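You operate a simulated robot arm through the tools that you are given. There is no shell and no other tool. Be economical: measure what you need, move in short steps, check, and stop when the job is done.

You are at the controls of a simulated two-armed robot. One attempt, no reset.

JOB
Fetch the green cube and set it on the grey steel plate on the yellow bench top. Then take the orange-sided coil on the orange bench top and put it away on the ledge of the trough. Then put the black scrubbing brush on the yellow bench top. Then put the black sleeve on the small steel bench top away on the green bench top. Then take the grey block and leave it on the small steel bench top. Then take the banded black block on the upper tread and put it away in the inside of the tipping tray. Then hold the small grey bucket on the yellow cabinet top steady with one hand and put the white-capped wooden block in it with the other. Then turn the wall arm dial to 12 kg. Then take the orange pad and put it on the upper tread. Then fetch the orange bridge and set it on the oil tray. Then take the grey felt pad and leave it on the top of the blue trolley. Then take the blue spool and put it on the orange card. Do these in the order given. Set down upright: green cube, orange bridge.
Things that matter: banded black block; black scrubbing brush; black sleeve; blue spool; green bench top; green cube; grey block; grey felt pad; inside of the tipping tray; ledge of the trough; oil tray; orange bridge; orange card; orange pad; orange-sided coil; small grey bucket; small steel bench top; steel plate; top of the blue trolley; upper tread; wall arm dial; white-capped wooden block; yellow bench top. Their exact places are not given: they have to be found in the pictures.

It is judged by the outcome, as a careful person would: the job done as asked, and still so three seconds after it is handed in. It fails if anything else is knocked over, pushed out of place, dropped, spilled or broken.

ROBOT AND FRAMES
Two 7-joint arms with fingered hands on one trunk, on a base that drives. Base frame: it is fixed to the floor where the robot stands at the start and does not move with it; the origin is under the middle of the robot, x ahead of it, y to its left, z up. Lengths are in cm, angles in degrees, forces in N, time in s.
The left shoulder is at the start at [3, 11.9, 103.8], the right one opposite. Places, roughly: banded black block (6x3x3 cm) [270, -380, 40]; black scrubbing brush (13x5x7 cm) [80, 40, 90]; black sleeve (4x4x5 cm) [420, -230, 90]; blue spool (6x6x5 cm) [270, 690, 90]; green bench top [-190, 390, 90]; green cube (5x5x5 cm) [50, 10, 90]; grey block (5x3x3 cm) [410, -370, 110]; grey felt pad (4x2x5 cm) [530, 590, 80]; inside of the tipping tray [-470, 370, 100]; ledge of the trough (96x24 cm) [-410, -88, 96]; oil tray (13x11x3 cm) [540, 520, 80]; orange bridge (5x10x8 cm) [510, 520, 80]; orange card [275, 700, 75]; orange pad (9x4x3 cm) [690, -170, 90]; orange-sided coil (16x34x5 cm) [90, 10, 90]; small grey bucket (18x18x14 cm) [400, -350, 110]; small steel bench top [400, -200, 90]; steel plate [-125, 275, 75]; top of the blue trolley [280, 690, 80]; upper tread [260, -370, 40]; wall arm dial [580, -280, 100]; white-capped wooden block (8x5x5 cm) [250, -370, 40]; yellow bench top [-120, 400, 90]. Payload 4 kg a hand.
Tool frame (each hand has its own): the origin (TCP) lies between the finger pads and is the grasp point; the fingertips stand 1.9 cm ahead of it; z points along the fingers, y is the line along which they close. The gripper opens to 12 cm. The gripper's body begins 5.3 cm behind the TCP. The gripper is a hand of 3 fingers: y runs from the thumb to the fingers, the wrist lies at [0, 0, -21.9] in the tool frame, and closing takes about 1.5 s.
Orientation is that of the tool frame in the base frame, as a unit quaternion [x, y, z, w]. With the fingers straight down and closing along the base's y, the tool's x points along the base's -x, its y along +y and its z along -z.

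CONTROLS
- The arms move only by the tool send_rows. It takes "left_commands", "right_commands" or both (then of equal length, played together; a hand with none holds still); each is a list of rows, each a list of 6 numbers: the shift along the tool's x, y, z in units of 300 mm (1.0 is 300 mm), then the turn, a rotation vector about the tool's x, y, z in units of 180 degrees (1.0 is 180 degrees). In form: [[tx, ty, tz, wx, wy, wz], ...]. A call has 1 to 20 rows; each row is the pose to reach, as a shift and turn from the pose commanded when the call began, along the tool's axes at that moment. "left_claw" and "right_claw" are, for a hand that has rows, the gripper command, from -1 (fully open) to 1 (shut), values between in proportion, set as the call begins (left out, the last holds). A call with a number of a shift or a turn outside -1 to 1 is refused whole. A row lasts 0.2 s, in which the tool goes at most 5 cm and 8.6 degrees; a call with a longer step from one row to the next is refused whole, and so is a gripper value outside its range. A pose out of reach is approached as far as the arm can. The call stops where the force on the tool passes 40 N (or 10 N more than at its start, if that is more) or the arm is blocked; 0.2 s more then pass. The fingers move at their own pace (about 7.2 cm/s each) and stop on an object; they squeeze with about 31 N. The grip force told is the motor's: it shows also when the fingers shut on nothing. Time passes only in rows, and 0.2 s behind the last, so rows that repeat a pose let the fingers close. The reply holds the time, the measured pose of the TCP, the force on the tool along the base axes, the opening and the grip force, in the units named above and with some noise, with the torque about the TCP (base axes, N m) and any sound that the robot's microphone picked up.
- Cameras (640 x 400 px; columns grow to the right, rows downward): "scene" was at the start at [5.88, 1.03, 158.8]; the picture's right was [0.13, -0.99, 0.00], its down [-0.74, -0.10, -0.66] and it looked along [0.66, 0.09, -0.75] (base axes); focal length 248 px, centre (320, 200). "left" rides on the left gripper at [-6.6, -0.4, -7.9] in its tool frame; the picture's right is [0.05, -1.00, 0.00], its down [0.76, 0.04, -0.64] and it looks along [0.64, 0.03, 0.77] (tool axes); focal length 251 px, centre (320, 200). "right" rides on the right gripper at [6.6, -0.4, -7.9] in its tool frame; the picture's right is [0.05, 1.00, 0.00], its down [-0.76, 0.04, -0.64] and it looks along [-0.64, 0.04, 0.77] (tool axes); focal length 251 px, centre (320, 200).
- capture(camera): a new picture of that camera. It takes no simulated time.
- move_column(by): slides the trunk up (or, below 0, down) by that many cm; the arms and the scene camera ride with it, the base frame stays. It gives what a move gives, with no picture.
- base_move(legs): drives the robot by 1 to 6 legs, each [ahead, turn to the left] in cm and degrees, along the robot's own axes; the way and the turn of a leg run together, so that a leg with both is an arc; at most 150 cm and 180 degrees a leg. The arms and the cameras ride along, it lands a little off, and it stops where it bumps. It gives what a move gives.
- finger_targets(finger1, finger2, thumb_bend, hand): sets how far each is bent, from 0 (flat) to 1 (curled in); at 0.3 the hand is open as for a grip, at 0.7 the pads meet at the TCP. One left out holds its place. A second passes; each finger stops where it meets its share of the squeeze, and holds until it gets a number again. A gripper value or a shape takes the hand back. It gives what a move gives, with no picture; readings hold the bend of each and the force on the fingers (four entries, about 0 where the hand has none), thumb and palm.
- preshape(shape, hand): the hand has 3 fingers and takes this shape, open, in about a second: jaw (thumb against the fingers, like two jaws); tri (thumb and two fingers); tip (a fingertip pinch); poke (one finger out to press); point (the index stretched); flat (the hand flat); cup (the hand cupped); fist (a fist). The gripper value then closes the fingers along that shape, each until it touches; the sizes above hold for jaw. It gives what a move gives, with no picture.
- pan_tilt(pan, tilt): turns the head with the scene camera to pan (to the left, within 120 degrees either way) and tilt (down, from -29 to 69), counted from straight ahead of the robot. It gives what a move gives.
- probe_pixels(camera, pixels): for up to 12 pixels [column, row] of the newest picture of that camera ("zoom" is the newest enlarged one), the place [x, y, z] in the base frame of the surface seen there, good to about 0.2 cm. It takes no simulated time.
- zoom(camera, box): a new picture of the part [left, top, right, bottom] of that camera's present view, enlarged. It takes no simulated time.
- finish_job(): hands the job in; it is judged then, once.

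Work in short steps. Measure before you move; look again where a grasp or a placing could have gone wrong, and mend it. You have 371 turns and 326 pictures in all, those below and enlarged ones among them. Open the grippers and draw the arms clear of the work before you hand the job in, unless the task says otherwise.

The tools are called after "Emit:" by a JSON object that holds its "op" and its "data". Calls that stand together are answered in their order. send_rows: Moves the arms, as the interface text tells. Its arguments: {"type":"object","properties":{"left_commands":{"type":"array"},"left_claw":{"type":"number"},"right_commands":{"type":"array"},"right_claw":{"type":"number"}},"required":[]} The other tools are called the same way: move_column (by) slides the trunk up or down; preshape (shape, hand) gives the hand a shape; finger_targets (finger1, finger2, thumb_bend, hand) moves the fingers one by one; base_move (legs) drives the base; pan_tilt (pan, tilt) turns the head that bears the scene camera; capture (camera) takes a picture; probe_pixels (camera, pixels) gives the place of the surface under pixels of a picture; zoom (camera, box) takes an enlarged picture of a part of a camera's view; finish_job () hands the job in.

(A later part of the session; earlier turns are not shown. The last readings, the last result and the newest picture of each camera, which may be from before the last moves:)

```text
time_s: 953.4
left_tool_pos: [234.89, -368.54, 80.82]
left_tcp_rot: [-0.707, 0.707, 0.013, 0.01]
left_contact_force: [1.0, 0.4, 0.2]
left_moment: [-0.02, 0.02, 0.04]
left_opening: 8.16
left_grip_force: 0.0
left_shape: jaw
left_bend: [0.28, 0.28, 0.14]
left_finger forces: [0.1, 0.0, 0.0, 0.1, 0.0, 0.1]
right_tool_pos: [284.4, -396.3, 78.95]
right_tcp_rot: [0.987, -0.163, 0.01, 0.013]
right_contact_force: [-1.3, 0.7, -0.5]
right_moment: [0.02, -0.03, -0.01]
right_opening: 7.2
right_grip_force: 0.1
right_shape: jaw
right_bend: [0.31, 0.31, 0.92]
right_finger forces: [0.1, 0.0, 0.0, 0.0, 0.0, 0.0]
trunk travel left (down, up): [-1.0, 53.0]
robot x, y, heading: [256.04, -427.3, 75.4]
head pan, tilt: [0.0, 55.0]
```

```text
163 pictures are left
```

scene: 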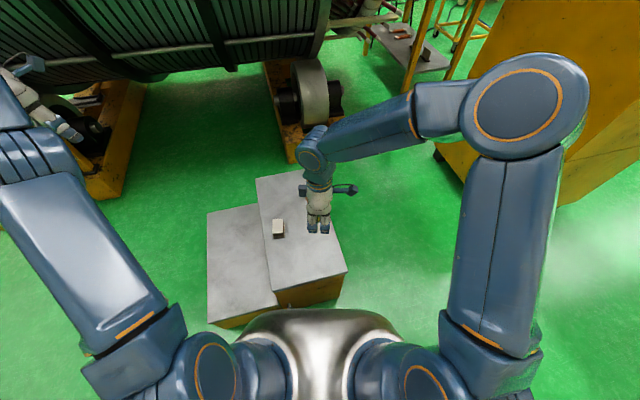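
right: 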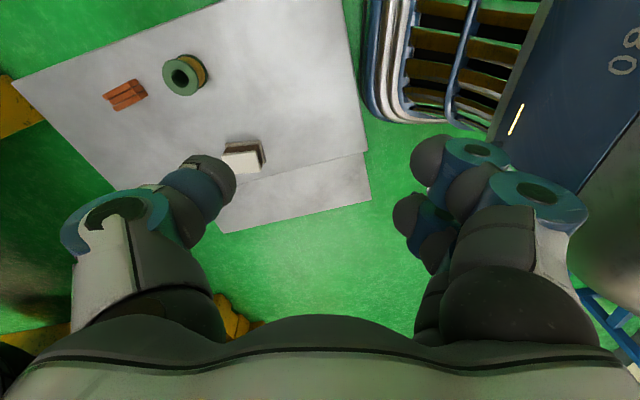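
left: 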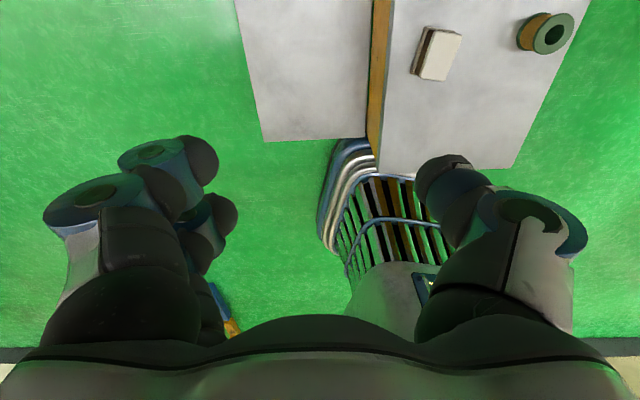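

Continue over the block and down to z≈59.

Emit:
{"op": "send_rows", "data": {"left_commands": [[0.01, -0.12, 0.03, 0, 0, 0], [0.02, -0.24, 0.06, 0, 0, 0], [0.03, -0.36, 0.1, 0, 0, 0], [0.04, -0.49, 0.16, 0, 0, 0], [0.047, -0.617, 0.25, 0, 0, 0], [0.047, -0.617, 0.4, 0, 0, 0], [0.047, -0.617, 0.56, 0, 0, 0], [0.047, -0.617, 0.72, 0, 0, 0]]}}

Emit:
{"op": "capture", "data": {"camera": "left"}}

Emit:
{"op": "probe_pixels", "data": {"camera": "left", "pixels": [[300, 60], [340, 60], [300, 110], [340, 110], [320, 85]]}}

```text
time_s: 955.2
left_tool_pos: [253.32, -369.26, 59.14]
left_tcp_rot: [0.707, -0.707, -0.013, -0.009]
left_contact_force: [-0.4, 0.4, 0.0]
left_moment: [0.05, -0.01, 0.01]
left_opening: 8.16
left_grip_force: 0.1
left_shape: jaw
left_bend: [0.28, 0.28, 0.14]
left_finger forces: [0.0, 0.1, 0.0, 0.0, 0.1, 0.1]
right_tool_pos: [284.29, -396.28, 78.92]
right_tcp_rot: [0.986, -0.164, 0.011, 0.013]
right_contact_force: [0.7, 0.4, 0.6]
right_moment: [0.03, 0.02, 0.04]
right_opening: 7.19
right_grip_force: 0.0
right_shape: jaw
right_bend: [0.31, 0.31, 0.92]
right_finger forces: [0.0, 0.0, 0.0, 0.0, 0.0, 0.0]
trunk travel left (down, up): [-1.0, 53.0]
robot x, y, heading: [256.27, -427.39, 75.4]
head pan, tilt: [0.0, 55.0]
```

```text
162 pictures are left
```

left: 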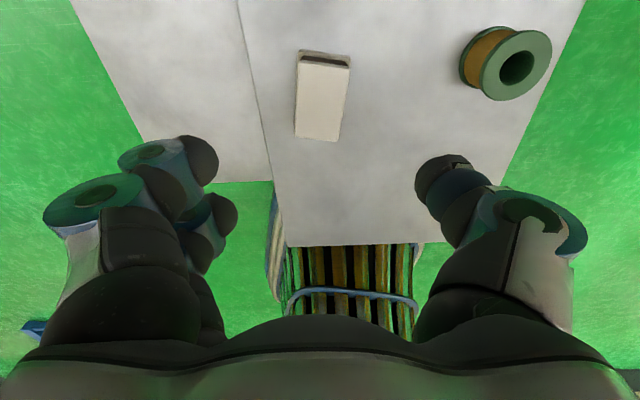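

```text
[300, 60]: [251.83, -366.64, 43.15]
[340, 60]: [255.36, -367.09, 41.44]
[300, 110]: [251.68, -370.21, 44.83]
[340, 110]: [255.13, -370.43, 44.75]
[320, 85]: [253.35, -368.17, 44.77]
```

Aligned. Descend, close, lift.

Emit:
{"op": "send_rows", "data": {"left_commands": [[0.023, 0, 0.16, 0, 0, 0], [0.023, 0, 0.32, 0, 0, 0], [0.023, 0, 0.46, 0, 0, 0], [0.023, 0, 0.545, 0, 0, 0]]}}

Emit:
{"op": "send_rows", "data": {"left_commands": [[0, 0, 0, 0, 0, 0], [0, 0, 0, 0, 0, 0], [0, 0, 0, 0, 0, 0], [0, 0, 0, 0, 0, 0], [0, 0, 0, 0, 0, 0]], "left_claw": 1}}

Emit:
{"op": "send_rows", "data": {"left_commands": [[0, 0, -0.1, 0, 0, 0], [0, 0, -0.25, 0, 0, 0], [0, 0, -0.4, 0, 0, 0], [0, 0, -0.55, 0, 0, 0], [0, 0, -0.7, 0, 0, 0], [0, 0, -0.85, 0, 0, 0], [0, 0.08, -0.97, 0, 0, 0]]}}

Emit:
{"op": "capture", "data": {"camera": "left"}}

```text
time_s: 956.2
left_tool_pos: [253.35, -369.39, 42.74]
left_tcp_rot: [-0.707, 0.707, 0.013, 0.01]
left_contact_force: [0.5, -0.2, -0.3]
left_moment: [0.01, 0.01, 0.01]
left_opening: 8.12
left_grip_force: 0.0
left_shape: jaw
left_bend: [0.28, 0.28, 0.14]
left_finger forces: [0.0, 0.0, 0.0, 0.0, 0.0, 0.1]
right_tool_pos: [284.5, -396.26, 78.89]
right_tcp_rot: [0.986, -0.164, 0.011, 0.013]
right_contact_force: [0.1, -0.3, -0.6]
right_moment: [0.0, -0.03, 0.0]
right_opening: 7.17
right_grip_force: 0.0
right_shape: jaw
right_bend: [0.31, 0.31, 0.92]
right_finger forces: [0.0, 0.0, 0.0, 0.0, 0.0, 0.1]
trunk travel left (down, up): [-1.0, 53.0]
robot x, y, heading: [255.94, -427.48, 75.4]
head pan, tilt: [0.0, 55.0]
```

```text
time_s: 957.4
left_tool_pos: [253.34, -369.24, 42.83]
left_tcp_rot: [-0.706, 0.708, 0.014, 0.011]
left_contact_force: [-0.6, -0.3, 11.9]
left_moment: [-0.05, 0.29, -0.11]
left_opening: 3.77
left_grip_force: 30.6
left_shape: jaw
left_bend: [0.44, 0.4, 0.96]
left_finger forces: [15.6, 15.9, 0.1, 0.0, 25.2, 0.1]
right_tool_pos: [284.45, -396.4, 78.9]
right_tcp_rot: [0.986, -0.163, 0.011, 0.013]
right_contact_force: [-0.4, 0.6, 1.3]
right_moment: [0.02, -0.01, -0.01]
right_opening: 7.2
right_grip_force: 0.0
right_shape: jaw
right_bend: [0.31, 0.31, 0.92]
right_finger forces: [0.0, 0.0, 0.0, 0.1, 0.1, 0.1]
trunk travel left (down, up): [-1.0, 53.0]
robot x, y, heading: [255.89, -427.35, 75.3]
head pan, tilt: [0.0, 55.0]
```

```text
time_s: 959.0
left_tool_pos: [251.22, -370.56, 71.76]
left_tcp_rot: [-0.706, 0.708, 0.012, 0.009]
left_contact_force: [0.2, -0.9, -0.6]
left_moment: [0.03, 0.01, 0.03]
left_opening: 3.65
left_grip_force: 30.9
left_shape: jaw
left_bend: [0.44, 0.4, 0.96]
left_finger forces: [14.9, 12.2, 0.0, 0.1, 24.5, 0.1]
right_tool_pos: [284.33, -396.38, 78.92]
right_tcp_rot: [0.986, -0.163, 0.012, 0.012]
right_contact_force: [0.4, 0.1, 0.2]
right_moment: [0.03, 0.01, 0.0]
right_opening: 7.2
right_grip_force: 0.0
right_shape: jaw
right_bend: [0.31, 0.31, 0.92]
right_finger forces: [0.1, 0.2, 0.1, 0.1, 0.0, 0.1]
trunk travel left (down, up): [-1.0, 53.0]
robot x, y, heading: [256.51, -427.05, 75.5]
head pan, tilt: [0.0, 55.0]
```

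```text
161 pictures are left
```

left: 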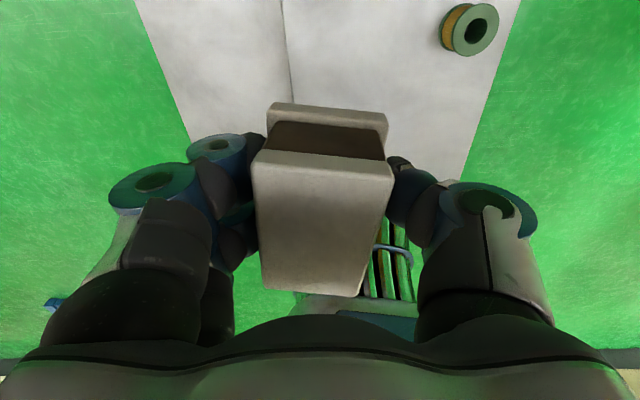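

Block held by its waist. Raise the trunk, back off and drive to the cabinet's south side.

Emit:
{"op": "move_column", "data": {"by": 42}}

Emit:
{"op": "base_move", "data": {"legs": [[-22, 0], [0, -38]]}}

Emit:
{"op": "base_move", "data": {"legs": [[0, -36]]}}

```text
refused: 42 is not a number from -40 to 40
```

```text
time_s: 962.3
left_tool_pos: [279.14, -398.32, 71.68]
left_tcp_rot: [-0.46, 0.888, 0.01, 0.012]
left_contact_force: [-0.3, 0.3, -0.9]
left_moment: [0.0, -0.06, 0.0]
left_opening: 3.56
left_grip_force: 31.2
left_shape: jaw
left_bend: [0.44, 0.4, 0.96]
left_finger forces: [15.2, 12.6, 0.0, 0.0, 26.0, 0.1]
right_tool_pos: [291.67, -438.62, 79.0]
right_tcp_rot: [0.892, -0.452, 0.007, 0.014]
right_contact_force: [0.4, -0.3, 0.4]
right_moment: [-0.01, -0.02, -0.01]
right_opening: 7.21
right_grip_force: 0.0
right_shape: jaw
right_bend: [0.31, 0.31, 0.92]
right_finger forces: [0.0, 0.0, 0.1, 0.0, 0.0, 0.0]
trunk travel left (down, up): [-1.0, 53.0]
robot x, y, heading: [247.7, -444.59, 39.4]
head pan, tilt: [0.0, 55.0]
stopped in leg 2: the robot was blocked; the commanded pose is now the measured one
```

```text
time_s: 964.4
left_tool_pos: [300.1, -423.31, 71.64]
left_tcp_rot: [-0.185, 0.983, 0.005, 0.015]
left_contact_force: [0.0, 0.8, -0.5]
left_moment: [0.03, -0.02, -0.03]
left_opening: 3.57
left_grip_force: 31.3
left_shape: jaw
left_bend: [0.44, 0.41, 0.96]
left_finger forces: [15.3, 12.4, 0.0, 0.0, 26.3, 0.0]
right_tool_pos: [288.05, -463.79, 78.98]
right_tcp_rot: [0.722, -0.692, 0.002, 0.017]
right_contact_force: [-0.2, 1.0, 0.0]
right_moment: [0.02, 0.0, -0.02]
right_opening: 7.2
right_grip_force: 0.1
right_shape: jaw
right_bend: [0.3, 0.3, 0.92]
right_finger forces: [0.1, 0.1, 0.0, 0.0, 0.0, 0.0]
trunk travel left (down, up): [-1.0, 53.0]
robot x, y, heading: [247.46, -439.36, 4.0]
head pan, tilt: [0.0, 55.0]
stopped in leg 1: the robot was blocked; the commanded pose is now the measured one
```

Raise the trunk (in allowed size) and go on to the cabinet.

Emit:
{"op": "move_column", "data": {"by": 40}}

Emit:
{"op": "base_move", "data": {"legs": [[0, -7], [150, 0], [5, 0], [0, 45]]}}

Emit:
{"op": "base_move", "data": {"legs": [[0, 45]]}}

Emit:
{"op": "pan_tilt", "data": {"pan": 0, "tilt": 45}}

Emit:
{"op": "capture", "data": {"camera": "scene"}}

```text
time_s: 968.2
left_tool_pos: [300.07, -423.37, 111.57]
left_tcp_rot: [-0.184, 0.983, 0.006, 0.015]
left_contact_force: [-0.3, -1.1, -1.4]
left_moment: [0.02, -0.03, -0.02]
left_opening: 3.6
left_grip_force: 30.8
left_shape: jaw
left_bend: [0.44, 0.41, 0.96]
left_finger forces: [15.4, 12.2, 0.1, 0.0, 26.6, 0.0]
right_tool_pos: [288.12, -463.71, 118.91]
right_tcp_rot: [0.722, -0.692, 0.003, 0.017]
right_contact_force: [-0.4, 0.3, -0.2]
right_moment: [0.0, 0.0, 0.01]
right_opening: 7.21
right_grip_force: 0.1
right_shape: jaw
right_bend: [0.3, 0.3, 0.92]
right_finger forces: [0.1, 0.1, 0.0, 0.1, 0.0, 0.0]
trunk travel left (down, up): [-41.0, 13.0]
robot x, y, heading: [247.79, -439.55, 4.3]
head pan, tilt: [0.0, 55.0]
```

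```text
time_s: 978.7
left_tool_pos: [437.28, -401.76, 111.67]
left_tcp_rot: [-0.484, 0.875, 0.009, 0.012]
left_contact_force: [0.2, -0.3, 0.0]
left_moment: [0.01, -0.01, 0.01]
left_opening: 3.59
left_grip_force: 31.0
left_shape: jaw
left_bend: [0.44, 0.41, 0.96]
left_finger forces: [15.0, 12.3, 0.1, 0.0, 27.4, 0.0]
right_tool_pos: [451.65, -441.36, 118.79]
right_tcp_rot: [0.904, -0.428, 0.006, 0.016]
right_contact_force: [-0.2, 0.6, 0.1]
right_moment: [0.04, 0.02, 0.03]
right_opening: 7.21
right_grip_force: 0.0
right_shape: jaw
right_bend: [0.31, 0.3, 0.92]
right_finger forces: [0.0, 0.1, 0.1, 0.0, 0.0, 0.0]
trunk travel left (down, up): [-41.0, 13.0]
robot x, y, heading: [407.79, -449.85, 42.1]
head pan, tilt: [0.0, 55.0]
stopped in leg 4: the robot was blocked; the commanded pose is now the measured one
```

```text
time_s: 980.8
left_tool_pos: [402.15, -393.39, 111.67]
left_tcp_rot: [0.742, -0.671, -0.012, -0.008]
left_contact_force: [-0.3, -0.6, -0.5]
left_moment: [-0.03, -0.03, -0.02]
left_opening: 3.55
left_grip_force: 30.8
left_shape: jaw
left_bend: [0.44, 0.41, 0.96]
left_finger forces: [15.1, 12.3, 0.0, 0.1, 27.7, 0.1]
right_tool_pos: [437.64, -415.85, 118.86]
right_tcp_rot: [0.993, -0.113, 0.013, 0.013]
right_contact_force: [-0.2, -0.5, -0.1]
right_moment: [-0.01, -0.02, -0.02]
right_opening: 7.19
right_grip_force: 0.1
right_shape: jaw
right_bend: [0.31, 0.31, 0.92]
right_finger forces: [0.1, 0.1, 0.0, 0.0, 0.0, 0.1]
trunk travel left (down, up): [-41.0, 13.0]
robot x, y, heading: [413.16, -451.05, 81.2]
head pan, tilt: [0.0, 55.0]
stopped in leg 1: the robot was blocked; the commanded pose is now the measured one
```

```text
time_s: 981.5
left_tool_pos: [402.18, -393.5, 111.66]
left_tcp_rot: [0.741, -0.671, -0.012, -0.007]
left_contact_force: [-0.6, 0.0, -0.6]
left_moment: [-0.01, -0.01, -0.04]
left_opening: 3.57
left_grip_force: 31.0
left_shape: jaw
left_bend: [0.44, 0.41, 0.96]
left_finger forces: [15.1, 12.3, 0.0, 0.0, 27.5, 0.0]
right_tool_pos: [437.78, -415.89, 118.76]
right_tcp_rot: [0.993, -0.113, 0.013, 0.015]
right_contact_force: [-0.5, -1.1, 0.1]
right_moment: [0.02, 0.0, -0.01]
right_opening: 7.18
right_grip_force: 0.0
right_shape: jaw
right_bend: [0.31, 0.31, 0.92]
right_finger forces: [0.1, 0.0, 0.0, 0.0, 0.0, 0.0]
trunk travel left (down, up): [-41.0, 13.0]
robot x, y, heading: [413.07, -450.85, 81.2]
head pan, tilt: [0.0, 45.0]
```

```text
160 pictures are left
```

scene: 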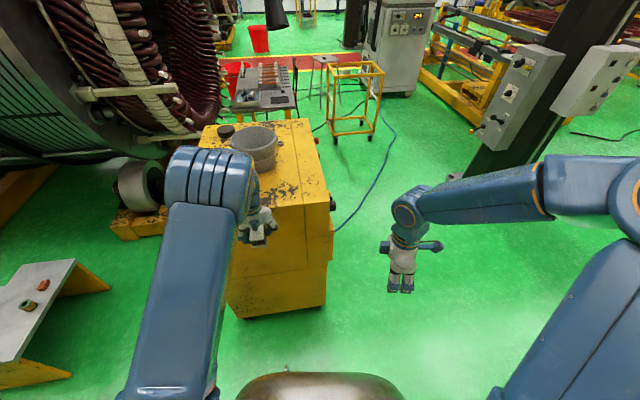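

I lift both hands well above the bucket rim before closing in.

Emit:
{"op": "move_column", "data": {"by": 13}}

Emit:
{"op": "send_rows", "data": {"left_commands": [[0, 0, -0.14, 0, 0, 0], [0, 0, -0.28, 0, 0, 0], [0, 0, -0.42, 0, 0, 0], [0, 0, -0.55, 0, 0, 0]], "right_commands": [[0, 0, -0.05, 0, 0, 0], [0, 0, -0.1, 0, 0, 0], [0, 0, -0.15, 0, 0, 0], [0, 0, -0.2, 0, 0, 0]]}}

Emit:
{"op": "base_move", "data": {"legs": [[0, 19], [42, 0], [0, -8]]}}

Emit:
{"op": "capture", "data": {"camera": "scene"}}

```text
time_s: 983.1
left_tool_pos: [402.16, -393.54, 124.66]
left_tcp_rot: [0.741, -0.672, -0.012, -0.008]
left_contact_force: [-0.3, 0.4, -0.6]
left_moment: [0.03, -0.03, 0.0]
left_opening: 3.57
left_grip_force: 30.7
left_shape: jaw
left_bend: [0.44, 0.41, 0.96]
left_finger forces: [15.0, 12.1, 0.1, 0.0, 27.6, 0.0]
right_tool_pos: [437.75, -415.94, 131.97]
right_tcp_rot: [0.993, -0.114, 0.012, 0.014]
right_contact_force: [1.1, 0.7, 0.0]
right_moment: [-0.04, 0.01, 0.01]
right_opening: 7.23
right_grip_force: 0.0
right_shape: jaw
right_bend: [0.31, 0.31, 0.92]
right_finger forces: [0.1, 0.1, 0.0, 0.0, 0.1, 0.0]
trunk travel left (down, up): [-54.0, 0.0]
robot x, y, heading: [413.16, -450.69, 81.0]
head pan, tilt: [0.0, 45.0]
```

```text
time_s: 984.1
left_tool_pos: [402.3, -394.16, 141.31]
left_tcp_rot: [0.741, -0.671, -0.013, -0.009]
left_contact_force: [-0.7, 0.2, -0.4]
left_moment: [0.01, 0.0, 0.03]
left_opening: 3.56
left_grip_force: 31.0
left_shape: jaw
left_bend: [0.44, 0.41, 0.96]
left_finger forces: [15.0, 11.8, 0.0, 0.0, 27.6, 0.1]
right_tool_pos: [437.47, -415.95, 137.91]
right_tcp_rot: [0.993, -0.113, 0.012, 0.012]
right_contact_force: [0.9, -0.2, -0.8]
right_moment: [0.04, -0.01, 0.0]
right_opening: 7.19
right_grip_force: 0.0
right_shape: jaw
right_bend: [0.31, 0.31, 0.92]
right_finger forces: [0.1, 0.0, 0.1, 0.1, 0.0, 0.0]
trunk travel left (down, up): [-54.0, 0.0]
robot x, y, heading: [413.04, -450.53, 81.0]
head pan, tilt: [0.0, 45.0]
```

```text
time_s: 987.7
left_tool_pos: [377.26, -360.5, 140.95]
left_tcp_rot: [0.841, -0.541, -0.012, -0.005]
left_contact_force: [-0.4, 0.8, -1.5]
left_moment: [-0.04, 0.01, -0.04]
left_opening: 3.58
left_grip_force: 30.8
left_shape: jaw
left_bend: [0.44, 0.41, 0.96]
left_finger forces: [15.0, 11.7, 0.0, 0.0, 27.8, 0.0]
right_tool_pos: [417.92, -369.71, 137.68]
right_tcp_rot: [0.999, 0.051, 0.014, 0.012]
right_contact_force: [0.1, 0.9, 0.3]
right_moment: [-0.04, -0.04, -0.03]
right_opening: 7.18
right_grip_force: 0.0
right_shape: jaw
right_bend: [0.31, 0.31, 0.92]
right_finger forces: [0.0, 0.0, 0.1, 0.0, 0.0, 0.0]
trunk travel left (down, up): [-54.0, 0.0]
robot x, y, heading: [407.41, -410.62, 102.3]
head pan, tilt: [0.0, 45.0]
stopped in leg 2: the robot was blocked; the commanded pose is now the measured one
```

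```text
159 pictures are left
```

scene: 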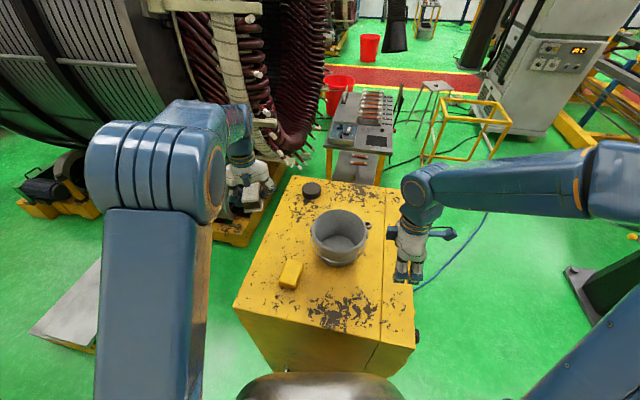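

Good standing place. I measure the bucket's rim and floor.

Emit:
{"op": "zoom", "data": {"camera": "scene", "box": [280, 180, 420, 300]}}

Emit:
{"op": "probe_pixels", "data": {"camera": "zoom", "pixels": [[285, 105], [150, 190], [400, 195], [280, 275], [270, 180], [360, 115], [385, 240], [180, 250], [330, 265], [405, 155], [210, 115]]}}

```text
3.33 times, centred on (350, 240) of scene
```

zoom: 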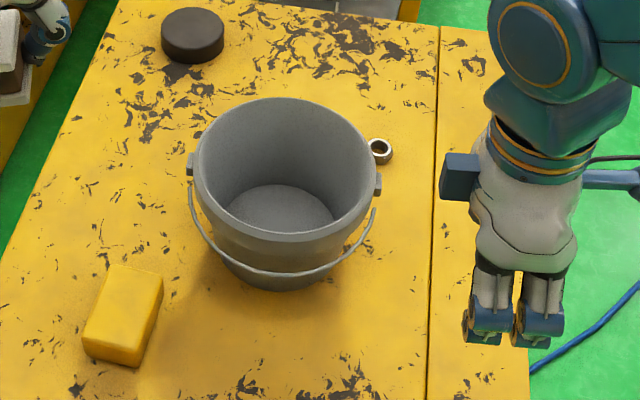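

```text
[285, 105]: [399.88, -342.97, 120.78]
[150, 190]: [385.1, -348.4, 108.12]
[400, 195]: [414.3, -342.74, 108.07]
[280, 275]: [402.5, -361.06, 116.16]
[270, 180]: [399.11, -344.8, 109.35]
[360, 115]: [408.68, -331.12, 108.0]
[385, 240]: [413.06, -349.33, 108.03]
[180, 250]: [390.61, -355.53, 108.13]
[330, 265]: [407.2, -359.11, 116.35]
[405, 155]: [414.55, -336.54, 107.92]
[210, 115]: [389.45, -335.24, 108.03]
```

A second probe for points right on the rim.

Emit:
{"op": "probe_pixels", "data": {"camera": "zoom", "pixels": [[286, 236], [300, 236], [230, 222], [340, 224], [365, 205], [374, 190], [199, 170], [204, 190], [290, 215], [286, 98], [378, 185], [191, 165]]}}

```text
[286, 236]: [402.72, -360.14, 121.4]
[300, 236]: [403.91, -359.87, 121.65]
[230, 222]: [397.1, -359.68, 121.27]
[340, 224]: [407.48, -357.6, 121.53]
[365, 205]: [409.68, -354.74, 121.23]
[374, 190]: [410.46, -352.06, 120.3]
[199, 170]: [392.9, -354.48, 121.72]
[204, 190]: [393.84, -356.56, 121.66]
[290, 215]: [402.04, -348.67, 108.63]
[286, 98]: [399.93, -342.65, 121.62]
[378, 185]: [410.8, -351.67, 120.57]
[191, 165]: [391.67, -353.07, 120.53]
```

Rim: centre (401.3,-351.4), radius 8.9, z 121.7. I bring the right hand over the near-right rim point (407,-358), turned to pinch radially.

Emit:
{"op": "send_rows", "data": {"right_commands": [[-0.062, -0.08, 0.04, 0, 0, -0.038], [-0.123, -0.159, 0.09, 0, 0, -0.076], [-0.185, -0.238, 0.134, 0, 0, -0.114], [-0.246, -0.318, 0.178, 0, 0, -0.152], [-0.308, -0.397, 0.223, 0, 0, -0.19], [-0.308, -0.397, 0.223, 0, 0, -0.19]], "right_claw": 0.1}}

Emit:
{"op": "send_rows", "data": {"right_commands": [[0, 0, 0, 0.045, 0, 0], [0, 0, 0, 0.09, 0, 0], [0, 0, 0, 0.139, 0, 0]]}}

Emit:
{"op": "capture", "data": {"camera": "right"}}

Emit:
{"op": "zoom", "data": {"camera": "scene", "box": [280, 160, 440, 300]}}

```text
time_s: 989.1
left_tool_pos: [377.55, -360.89, 141.12]
left_tcp_rot: [0.84, -0.542, -0.015, -0.007]
left_contact_force: [-0.2, 0.0, -0.8]
left_moment: [0.04, 0.0, -0.01]
left_opening: 3.56
left_grip_force: 31.0
left_shape: jaw
left_bend: [0.44, 0.41, 0.96]
left_finger forces: [15.1, 11.6, 0.0, 0.0, 27.8, 0.0]
right_tool_pos: [407.85, -359.39, 130.72]
right_tcp_rot: [0.939, 0.343, 0.01, 0.013]
right_contact_force: [-0.4, -0.1, -0.2]
right_moment: [-0.01, 0.01, 0.0]
right_opening: 5.44
right_grip_force: 0.1
right_shape: jaw
right_bend: [0.35, 0.35, 0.95]
right_finger forces: [0.0, 0.0, 0.0, 0.1, 0.0, 0.0]
trunk travel left (down, up): [-54.0, 0.0]
robot x, y, heading: [407.35, -410.88, 102.2]
head pan, tilt: [0.0, 45.0]
```

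```text
refused: row 3 steps farther than a row can; nothing moved
```

```text
157 pictures are left
```

right: 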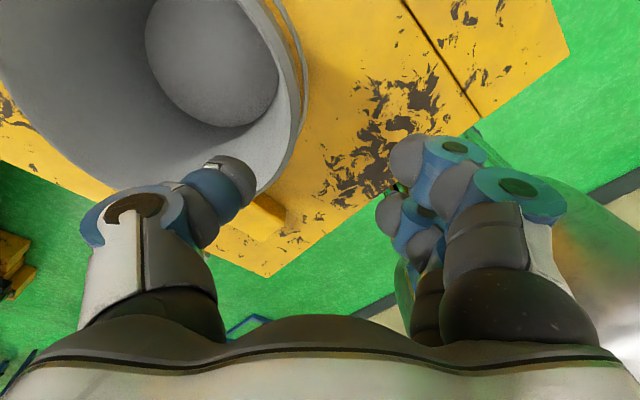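

```text
2.86 times, centred on (360, 230) of scene
```

zoom: 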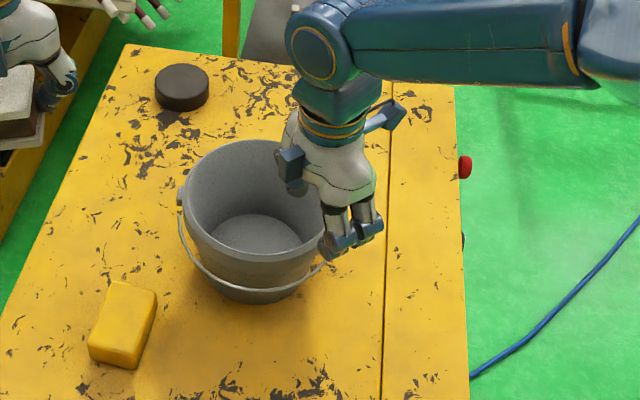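

Tilt outward 25° and lower so the rim comes between thumb (inside) and fingers (outside).

Emit:
{"op": "send_rows", "data": {"right_commands": [[0, -0.01, 0, 0.035, 0, 0], [0.002, -0.025, 0, 0.07, 0, 0], [0.004, -0.04, 0, 0.105, 0, 0], [0.004, -0.049, 0.05, 0.139, 0, 0], [0.004, -0.049, 0.17, 0.139, 0, 0], [0.004, -0.049, 0.27, 0.139, 0, 0], [0.004, -0.049, 0.335, 0.139, 0, 0]]}}

Emit:
{"op": "capture", "data": {"camera": "right"}}

Emit:
{"op": "zoom", "data": {"camera": "scene", "box": [280, 160, 440, 300]}}

```text
time_s: 990.7
left_tool_pos: [377.42, -360.86, 141.21]
left_tcp_rot: [0.84, -0.542, -0.015, -0.006]
left_contact_force: [0.2, -0.2, -0.2]
left_moment: [0.0, -0.02, -0.02]
left_opening: 3.58
left_grip_force: 31.4
left_shape: jaw
left_bend: [0.44, 0.41, 0.96]
left_finger forces: [15.1, 11.6, 0.0, 0.0, 27.7, 0.1]
right_tool_pos: [407.21, -358.21, 120.63]
right_tcp_rot: [0.921, 0.335, -0.065, -0.188]
right_contact_force: [-0.3, 0.1, -0.9]
right_moment: [0.02, -0.01, -0.01]
right_opening: 5.4
right_grip_force: 0.0
right_shape: jaw
right_bend: [0.35, 0.35, 0.95]
right_finger forces: [0.1, 0.0, 0.1, 0.0, 0.0, 0.0]
trunk travel left (down, up): [-54.0, 0.0]
robot x, y, heading: [407.2, -410.36, 102.0]
head pan, tilt: [0.0, 45.0]
```

```text
155 pictures are left
```

right: 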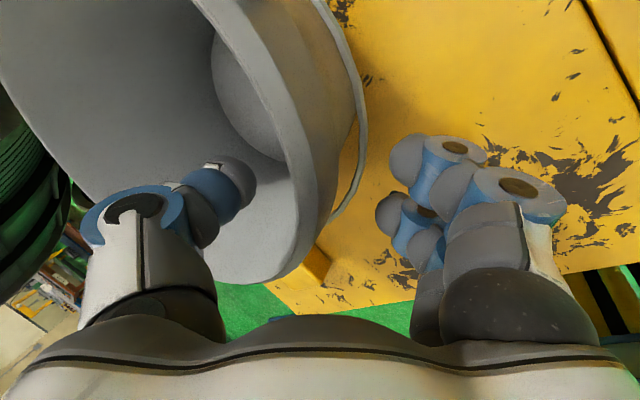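

```text
2.86 times, centred on (360, 230) of scene
```

zoom: 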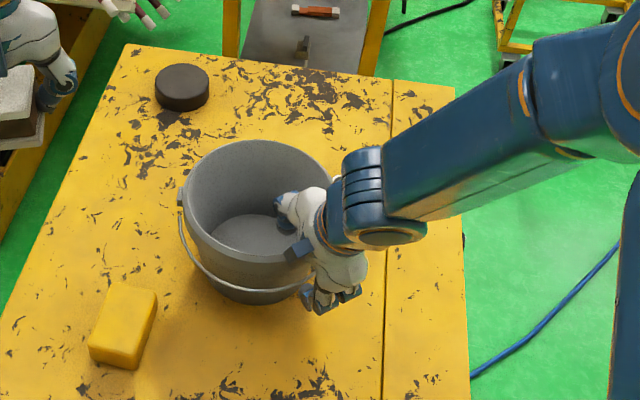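

The rim lies between thumb and fingers. Close to hold the bucket.

Emit:
{"op": "send_rows", "data": {"right_commands": [[0, 0, 0, 0, 0, 0], [0, 0, 0, 0, 0, 0], [0, 0, 0, 0, 0, 0], [0, 0, 0, 0, 0, 0], [0, 0, 0, 0, 0, 0]], "right_claw": 1}}

Emit:
{"op": "zoom", "data": {"camera": "scene", "box": [230, 120, 440, 300]}}

Emit:
{"op": "probe_pixels", "data": {"camera": "zoom", "pixels": [[250, 185], [285, 150], [240, 160], [270, 215], [320, 230]]}}

```text
time_s: 991.9
left_tool_pos: [377.41, -360.78, 141.22]
left_tcp_rot: [0.84, -0.542, -0.014, -0.005]
left_contact_force: [0.1, -0.4, -0.3]
left_moment: [-0.01, -0.02, -0.01]
left_opening: 3.55
left_grip_force: 31.1
left_shape: jaw
left_bend: [0.44, 0.41, 0.96]
left_finger forces: [15.1, 11.7, 0.0, 0.0, 27.8, 0.1]
right_tool_pos: [407.47, -358.15, 120.61]
right_tcp_rot: [0.921, 0.336, -0.064, -0.189]
right_contact_force: [-0.4, 0.0, -0.2]
right_moment: [-0.12, -0.13, -0.01]
right_opening: 0.02
right_grip_force: 31.3
right_shape: jaw
right_bend: [0.72, 0.72, 0.81]
right_finger forces: [15.5, 13.8, 0.0, 0.1, 29.4, 0.0]
trunk travel left (down, up): [-54.0, 0.0]
robot x, y, heading: [407.42, -411.31, 102.1]
head pan, tilt: [0.0, 45.0]
```

```text
2.22 times, centred on (335, 210) of scene
```

zoom: 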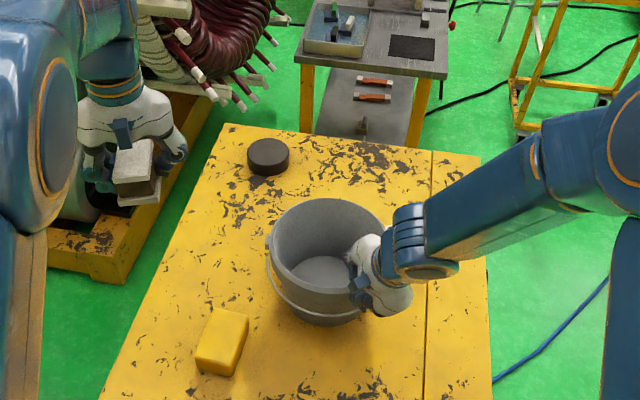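

```text
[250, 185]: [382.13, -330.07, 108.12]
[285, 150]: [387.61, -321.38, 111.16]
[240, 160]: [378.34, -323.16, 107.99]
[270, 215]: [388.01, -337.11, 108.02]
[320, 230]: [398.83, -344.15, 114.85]
```

The right hand holds the rim. Now the left: lower to z≈131 and move over the bucket's left half.

Emit:
{"op": "send_rows", "data": {"left_commands": [[0, 0, 0.11, 0, 0, 0], [0, 0, 0.22, 0, 0, 0], [0, 0, 0.33, 0, 0, 0], [0.012, -0.145, 0.33, 0, 0, 0], [0.024, -0.29, 0.33, 0, 0, 0], [0.036, -0.435, 0.33, 0, 0, 0], [0.048, -0.58, 0.33, 0, 0, 0], [0.06, -0.725, 0.33, 0, 0, 0], [0.06, -0.725, 0.33, 0, 0, 0]]}}

Emit:
{"op": "zoom", "data": {"camera": "scene", "box": [230, 120, 440, 300]}}

Emit:
{"op": "capture", "data": {"camera": "left"}}

```text
time_s: 993.9
left_tool_pos: [397.83, -353.35, 130.95]
left_tcp_rot: [0.841, -0.541, -0.013, -0.007]
left_contact_force: [-0.4, 0.5, -1.9]
left_moment: [-0.01, -0.02, 0.0]
left_opening: 3.54
left_grip_force: 31.2
left_shape: jaw
left_bend: [0.44, 0.41, 0.96]
left_finger forces: [15.2, 11.2, 0.0, 0.0, 27.6, 0.1]
right_tool_pos: [407.31, -358.3, 120.68]
right_tcp_rot: [0.92, 0.337, -0.064, -0.189]
right_contact_force: [-0.2, 0.8, -0.1]
right_moment: [-0.23, -0.18, 0.02]
right_opening: 0.0
right_grip_force: 31.4
right_shape: jaw
right_bend: [0.72, 0.72, 0.81]
right_finger forces: [15.7, 13.8, 0.1, 0.0, 29.0, 0.0]
trunk travel left (down, up): [-54.0, 0.0]
robot x, y, heading: [406.97, -410.91, 101.9]
head pan, tilt: [0.0, 45.0]
```

```text
2.22 times, centred on (335, 210) of scene
```

zoom: 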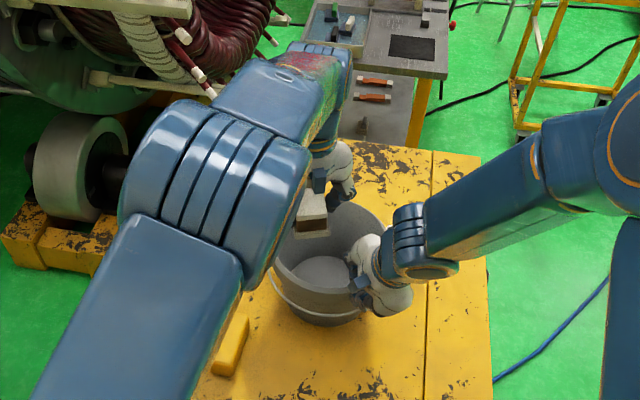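

```text
151 pictures are left
```

left: 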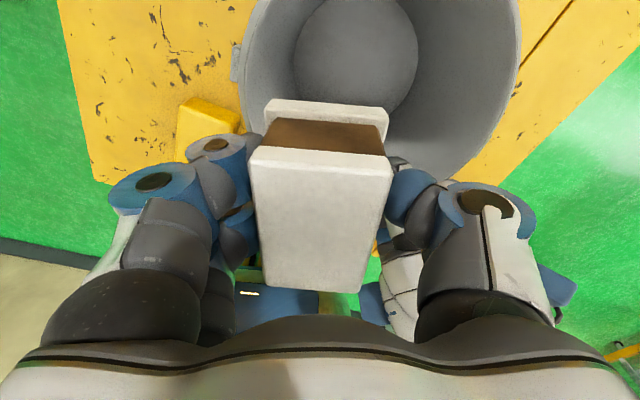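

I shift 2.5 cm toward the bucket's middle, then lower to z≈118 inside the rim.

Emit:
{"op": "send_rows", "data": {"left_commands": [[-0.01, -0.04, 0, 0, 0, 0], [-0.018, -0.081, 0, 0, 0, 0], [-0.018, -0.081, 0.12, 0, 0, 0], [-0.018, -0.081, 0.24, 0, 0, 0], [-0.018, -0.081, 0.34, 0, 0, 0], [-0.018, -0.081, 0.42, 0, 0, 0]]}}

Emit:
{"op": "zoom", "data": {"camera": "scene", "box": [230, 120, 440, 300]}}

Emit:
{"op": "capture", "data": {"camera": "left"}}

```text
time_s: 995.3
left_tool_pos: [399.63, -351.32, 118.32]
left_tcp_rot: [0.84, -0.542, -0.013, -0.006]
left_contact_force: [0.2, 0.0, -1.1]
left_moment: [0.0, 0.02, -0.02]
left_opening: 3.55
left_grip_force: 30.6
left_shape: jaw
left_bend: [0.44, 0.41, 0.96]
left_finger forces: [15.2, 11.0, 0.0, 0.0, 27.6, 0.1]
right_tool_pos: [407.3, -358.16, 120.62]
right_tcp_rot: [0.92, 0.336, -0.063, -0.189]
right_contact_force: [-0.2, -0.2, -0.7]
right_moment: [-0.17, -0.19, -0.02]
right_opening: 0.01
right_grip_force: 31.0
right_shape: jaw
right_bend: [0.72, 0.72, 0.81]
right_finger forces: [15.4, 13.7, 0.0, 0.0, 29.1, 0.0]
trunk travel left (down, up): [-54.0, 0.0]
robot x, y, heading: [407.32, -410.87, 102.4]
head pan, tilt: [0.0, 45.0]
```

```text
2.22 times, centred on (335, 210) of scene
```

zoom: 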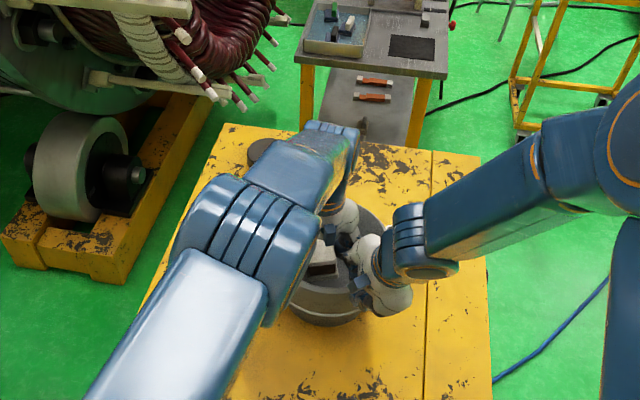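

```text
149 pictures are left
```

left: 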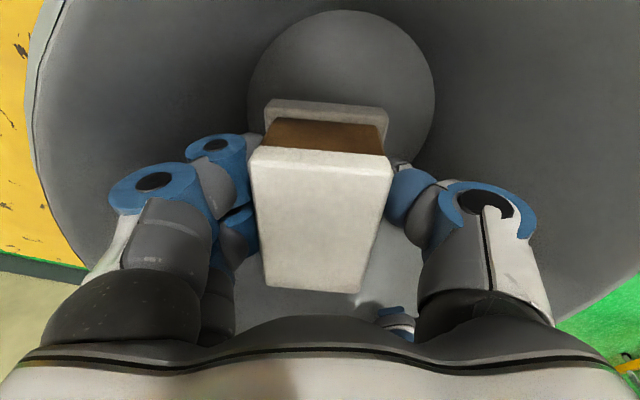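

Inside and free. Lower a bit further with force watching.

Emit:
{"op": "send_rows", "data": {"left_commands": [[0, 0, 0.04, 0, 0, 0], [0, 0, 0.08, 0, 0, 0], [0, 0, 0.12, 0, 0, 0], [0, 0, 0.16, 0, 0, 0]]}}

Emit:
{"op": "capture", "data": {"camera": "left"}}

```text
time_s: 996.3
left_tool_pos: [399.43, -351.21, 113.74]
left_tcp_rot: [0.841, -0.541, -0.014, -0.007]
left_contact_force: [3.8, 0.5, 0.4]
left_moment: [-0.03, 0.11, 0.04]
left_opening: 3.56
left_grip_force: 30.9
left_shape: jaw
left_bend: [0.44, 0.41, 0.96]
left_finger forces: [19.0, 10.7, 0.0, 0.0, 27.9, 0.1]
right_tool_pos: [407.14, -358.24, 120.69]
right_tcp_rot: [0.92, 0.337, -0.063, -0.188]
right_contact_force: [-3.6, 0.3, -0.4]
right_moment: [-0.16, -0.17, 0.18]
right_opening: 0.0
right_grip_force: 31.0
right_shape: jaw
right_bend: [0.72, 0.72, 0.8]
right_finger forces: [11.8, 15.5, 0.1, 0.0, 29.6, 0.0]
trunk travel left (down, up): [-54.0, 0.0]
robot x, y, heading: [407.18, -410.75, 101.9]
head pan, tilt: [0.0, 45.0]
```

```text
148 pictures are left
```

left: 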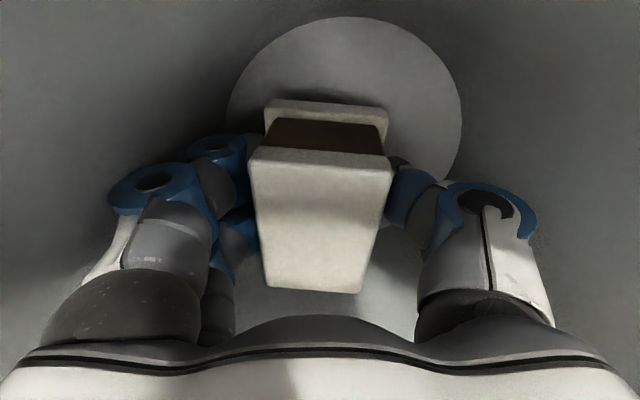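

Block is ~2 cm above the bucket's floor. Release it here.

Emit:
{"op": "send_rows", "data": {"left_commands": [[0, -0.01, 0, 0, 0, 0], [0, -0.01, 0, 0, 0, 0], [0, -0.01, 0, 0, 0, 0], [0, -0.01, 0, 0, 0, 0]], "left_claw": 0.1}}

Emit:
{"op": "capture", "data": {"camera": "left"}}

```text
time_s: 997.3
left_tool_pos: [399.78, -351.08, 113.61]
left_tcp_rot: [0.841, -0.542, -0.014, -0.006]
left_contact_force: [8.8, -1.0, 1.7]
left_moment: [0.28, 0.15, 0.15]
left_opening: 5.17
left_grip_force: 0.0
left_shape: jaw
left_bend: [0.38, 0.35, 0.96]
left_finger forces: [8.5, 0.0, 0.0, 0.0, 0.1, 0.0]
right_tool_pos: [407.21, -358.21, 120.58]
right_tcp_rot: [0.921, 0.336, -0.065, -0.189]
right_contact_force: [-6.3, 0.5, -0.6]
right_moment: [-0.16, -0.09, 0.22]
right_opening: 0.01
right_grip_force: 30.8
right_shape: jaw
right_bend: [0.72, 0.72, 0.8]
right_finger forces: [9.8, 16.0, 0.1, 0.0, 31.5, 0.1]
trunk travel left (down, up): [-54.0, 0.0]
robot x, y, heading: [407.26, -410.74, 102.4]
head pan, tilt: [0.0, 45.0]
```

```text
147 pictures are left
```

left: 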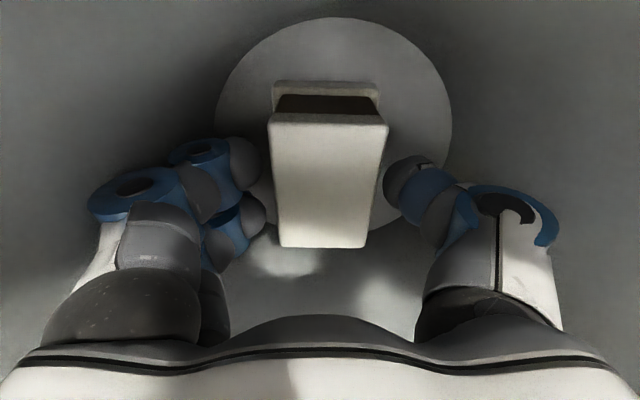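

Block rests on the bucket's floor, clear of the fingers. Lift the left hand straight up and away.

Emit:
{"op": "send_rows", "data": {"left_commands": [[0, -0.02, -0.1, 0, 0, 0], [0, -0.02, -0.22, 0, 0, 0], [0, -0.02, -0.35, 0, 0, 0], [0, -0.02, -0.5, 0, 0, 0], [0, 0.12, -0.55, 0, 0, 0], [0, 0.28, -0.6, 0, 0, 0], [0, 0.44, -0.65, 0, 0, 0], [0, 0.58, -0.7, 0, 0, 0]]}}

Emit:
{"op": "zoom", "data": {"camera": "scene", "box": [230, 120, 440, 300]}}

```text
refused: row 6 steps farther than a row can; nothing moved
```

```text
2.22 times, centred on (335, 210) of scene
```

zoom: 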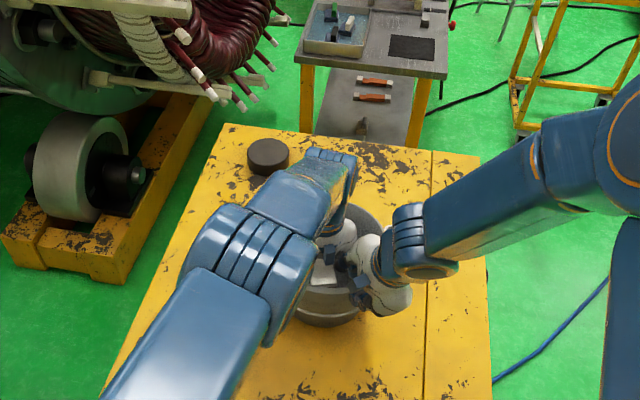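

Emit:
{"op": "send_rows", "data": {"left_commands": [[0, -0.02, -0.1, 0, 0, 0], [0, -0.02, -0.22, 0, 0, 0], [0, -0.02, -0.35, 0, 0, 0], [0, -0.02, -0.5, 0, 0, 0], [0, 0.1, -0.55, 0, 0, 0], [0, 0.24, -0.6, 0, 0, 0], [0, 0.38, -0.65, 0, 0, 0], [0, 0.52, -0.7, 0, 0, 0]]}}

Emit:
{"op": "zoom", "data": {"camera": "scene", "box": [230, 120, 440, 300]}}

```text
time_s: 999.1
left_tool_pos: [385.69, -358.07, 134.6]
left_tcp_rot: [0.841, -0.542, -0.014, -0.006]
left_contact_force: [-0.4, -0.1, -0.7]
left_moment: [0.04, -0.05, 0.02]
left_opening: 5.35
left_grip_force: 0.1
left_shape: jaw
left_bend: [0.35, 0.35, 0.96]
left_finger forces: [0.1, 0.0, 0.0, 0.0, 0.0, 0.1]
right_tool_pos: [407.08, -358.25, 120.64]
right_tcp_rot: [0.921, 0.336, -0.063, -0.189]
right_contact_force: [0.1, -0.5, -1.9]
right_moment: [-0.17, -0.2, -0.02]
right_opening: 0.0
right_grip_force: 31.1
right_shape: jaw
right_bend: [0.72, 0.72, 0.8]
right_finger forces: [16.8, 14.5, 0.0, 0.0, 30.6, 0.0]
trunk travel left (down, up): [-54.0, 0.0]
robot x, y, heading: [406.85, -410.96, 101.9]
head pan, tilt: [0.0, 45.0]
```

```text
2.22 times, centred on (335, 210) of scene
```

zoom: 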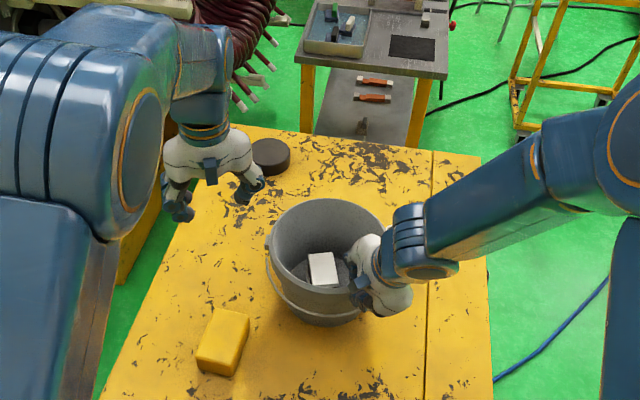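

Release the rim and lift the right hand vertically clear.

Emit:
{"op": "send_rows", "data": {"right_commands": [[0, 0, 0, 0, 0, 0], [0, 0, 0, 0, 0, 0], [0, 0, 0, 0, 0, 0]], "right_claw": 0.1}}

Emit:
{"op": "send_rows", "data": {"right_commands": [[0, -0.035, -0.075, 0, 0, 0], [0, -0.085, -0.18, 0, 0, 0], [0, -0.135, -0.29, 0, 0, 0], [0, -0.175, -0.375, -0.035, 0, 0], [0, -0.175, -0.375, -0.07, 0, 0], [0, -0.175, -0.375, -0.105, 0, 0], [0, -0.175, -0.375, -0.139, 0, 0]]}}

Emit:
{"op": "capture", "data": {"camera": "scene"}}

```text
time_s: 999.9
left_tool_pos: [385.85, -357.97, 134.7]
left_tcp_rot: [0.84, -0.542, -0.015, -0.006]
left_contact_force: [-0.4, 0.2, 0.5]
left_moment: [0.02, -0.01, -0.01]
left_opening: 5.36
left_grip_force: 0.1
left_shape: jaw
left_bend: [0.35, 0.35, 0.96]
left_finger forces: [0.1, 0.0, 0.0, 0.0, 0.0, 0.1]
right_tool_pos: [407.27, -358.14, 120.6]
right_tcp_rot: [0.921, 0.336, -0.064, -0.189]
right_contact_force: [-0.6, 0.3, -1.1]
right_moment: [0.0, 0.04, 0.01]
right_opening: 5.34
right_grip_force: 0.1
right_shape: jaw
right_bend: [0.35, 0.35, 0.95]
right_finger forces: [0.1, 0.0, 0.0, 0.0, 0.1, 0.1]
trunk travel left (down, up): [-54.0, 0.0]
robot x, y, heading: [407.17, -410.76, 102.2]
head pan, tilt: [0.0, 45.0]
```

```text
time_s: 1001.5
left_tool_pos: [385.67, -357.98, 134.57]
left_tcp_rot: [0.841, -0.541, -0.014, -0.006]
left_contact_force: [-0.2, -0.4, 0.2]
left_moment: [-0.01, 0.0, -0.02]
left_opening: 5.32
left_grip_force: 0.0
left_shape: jaw
left_bend: [0.35, 0.35, 0.96]
left_finger forces: [0.0, 0.0, 0.0, 0.0, 0.0, 0.1]
right_tool_pos: [406.88, -358.07, 132.94]
right_tcp_rot: [0.94, 0.342, 0.011, 0.016]
right_contact_force: [0.1, 0.2, -0.3]
right_moment: [-0.01, 0.01, 0.04]
right_opening: 5.36
right_grip_force: 0.0
right_shape: jaw
right_bend: [0.35, 0.35, 0.95]
right_finger forces: [0.0, 0.1, 0.0, 0.0, 0.0, 0.0]
trunk travel left (down, up): [-54.0, 0.0]
robot x, y, heading: [407.46, -411.15, 102.2]
head pan, tilt: [0.0, 45.0]
```

```text
144 pictures are left
```

scene: 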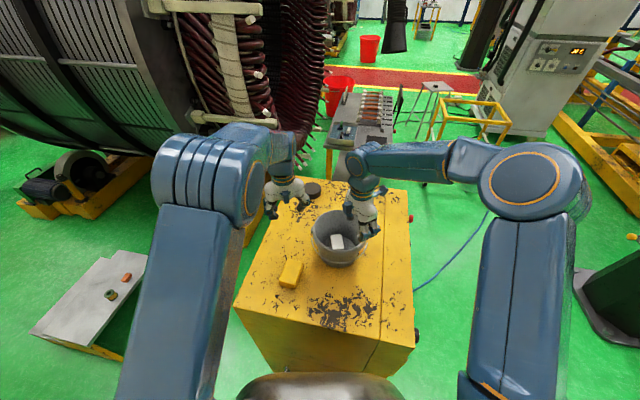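

Block is in the bucket, bucket still in place. Now the dial: I look toward the post on the right.

Emit:
{"op": "pan_tilt", "data": {"pan": -65, "tilt": 15}}

Emit:
{"op": "capture", "data": {"camera": "scene"}}

```text
time_s: 1002.9
left_tool_pos: [385.8, -358.17, 134.72]
left_tcp_rot: [0.841, -0.542, -0.013, -0.005]
left_contact_force: [-1.1, 0.5, 0.5]
left_moment: [0.01, 0.03, 0.0]
left_opening: 5.37
left_grip_force: 0.0
left_shape: jaw
left_bend: [0.35, 0.35, 0.96]
left_finger forces: [0.0, 0.0, 0.1, 0.1, 0.0, 0.0]
right_tool_pos: [406.9, -358.1, 133.02]
right_tcp_rot: [0.94, 0.342, 0.01, 0.014]
right_contact_force: [-0.2, -0.1, -0.1]
right_moment: [0.07, -0.03, 0.0]
right_opening: 5.39
right_grip_force: 0.0
right_shape: jaw
right_bend: [0.35, 0.35, 0.95]
right_finger forces: [0.0, 0.0, 0.1, 0.0, 0.1, 0.1]
trunk travel left (down, up): [-54.0, 0.0]
robot x, y, heading: [407.24, -411.05, 101.9]
head pan, tilt: [-65.0, 15.0]
```

```text
143 pictures are left
```

scene: 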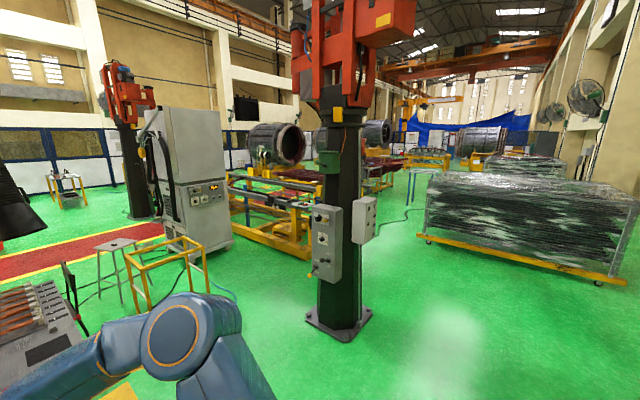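

Emit:
{"op": "zoom", "data": {"camera": "scene", "box": [290, 185, 390, 295]}}

Emit:
{"op": "probe_pixels", "data": {"camera": "scene", "pixels": [[322, 215], [322, 240], [318, 270], [338, 240], [360, 220], [340, 320], [335, 210], [312, 205], [365, 210], [310, 275]]}}

```text
3.64 times, centred on (340, 240) of scene
```

zoom: 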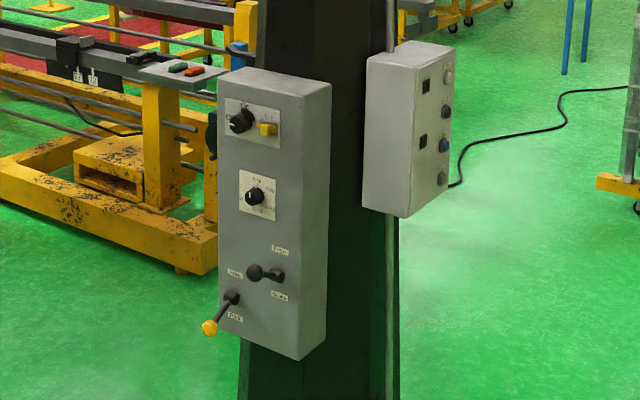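

```text
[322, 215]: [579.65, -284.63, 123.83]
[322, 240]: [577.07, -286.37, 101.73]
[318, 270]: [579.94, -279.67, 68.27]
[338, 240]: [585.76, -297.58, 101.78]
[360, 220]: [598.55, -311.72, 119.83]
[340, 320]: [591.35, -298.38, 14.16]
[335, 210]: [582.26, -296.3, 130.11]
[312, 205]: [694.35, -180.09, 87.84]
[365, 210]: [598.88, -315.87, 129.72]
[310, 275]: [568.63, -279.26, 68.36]
```

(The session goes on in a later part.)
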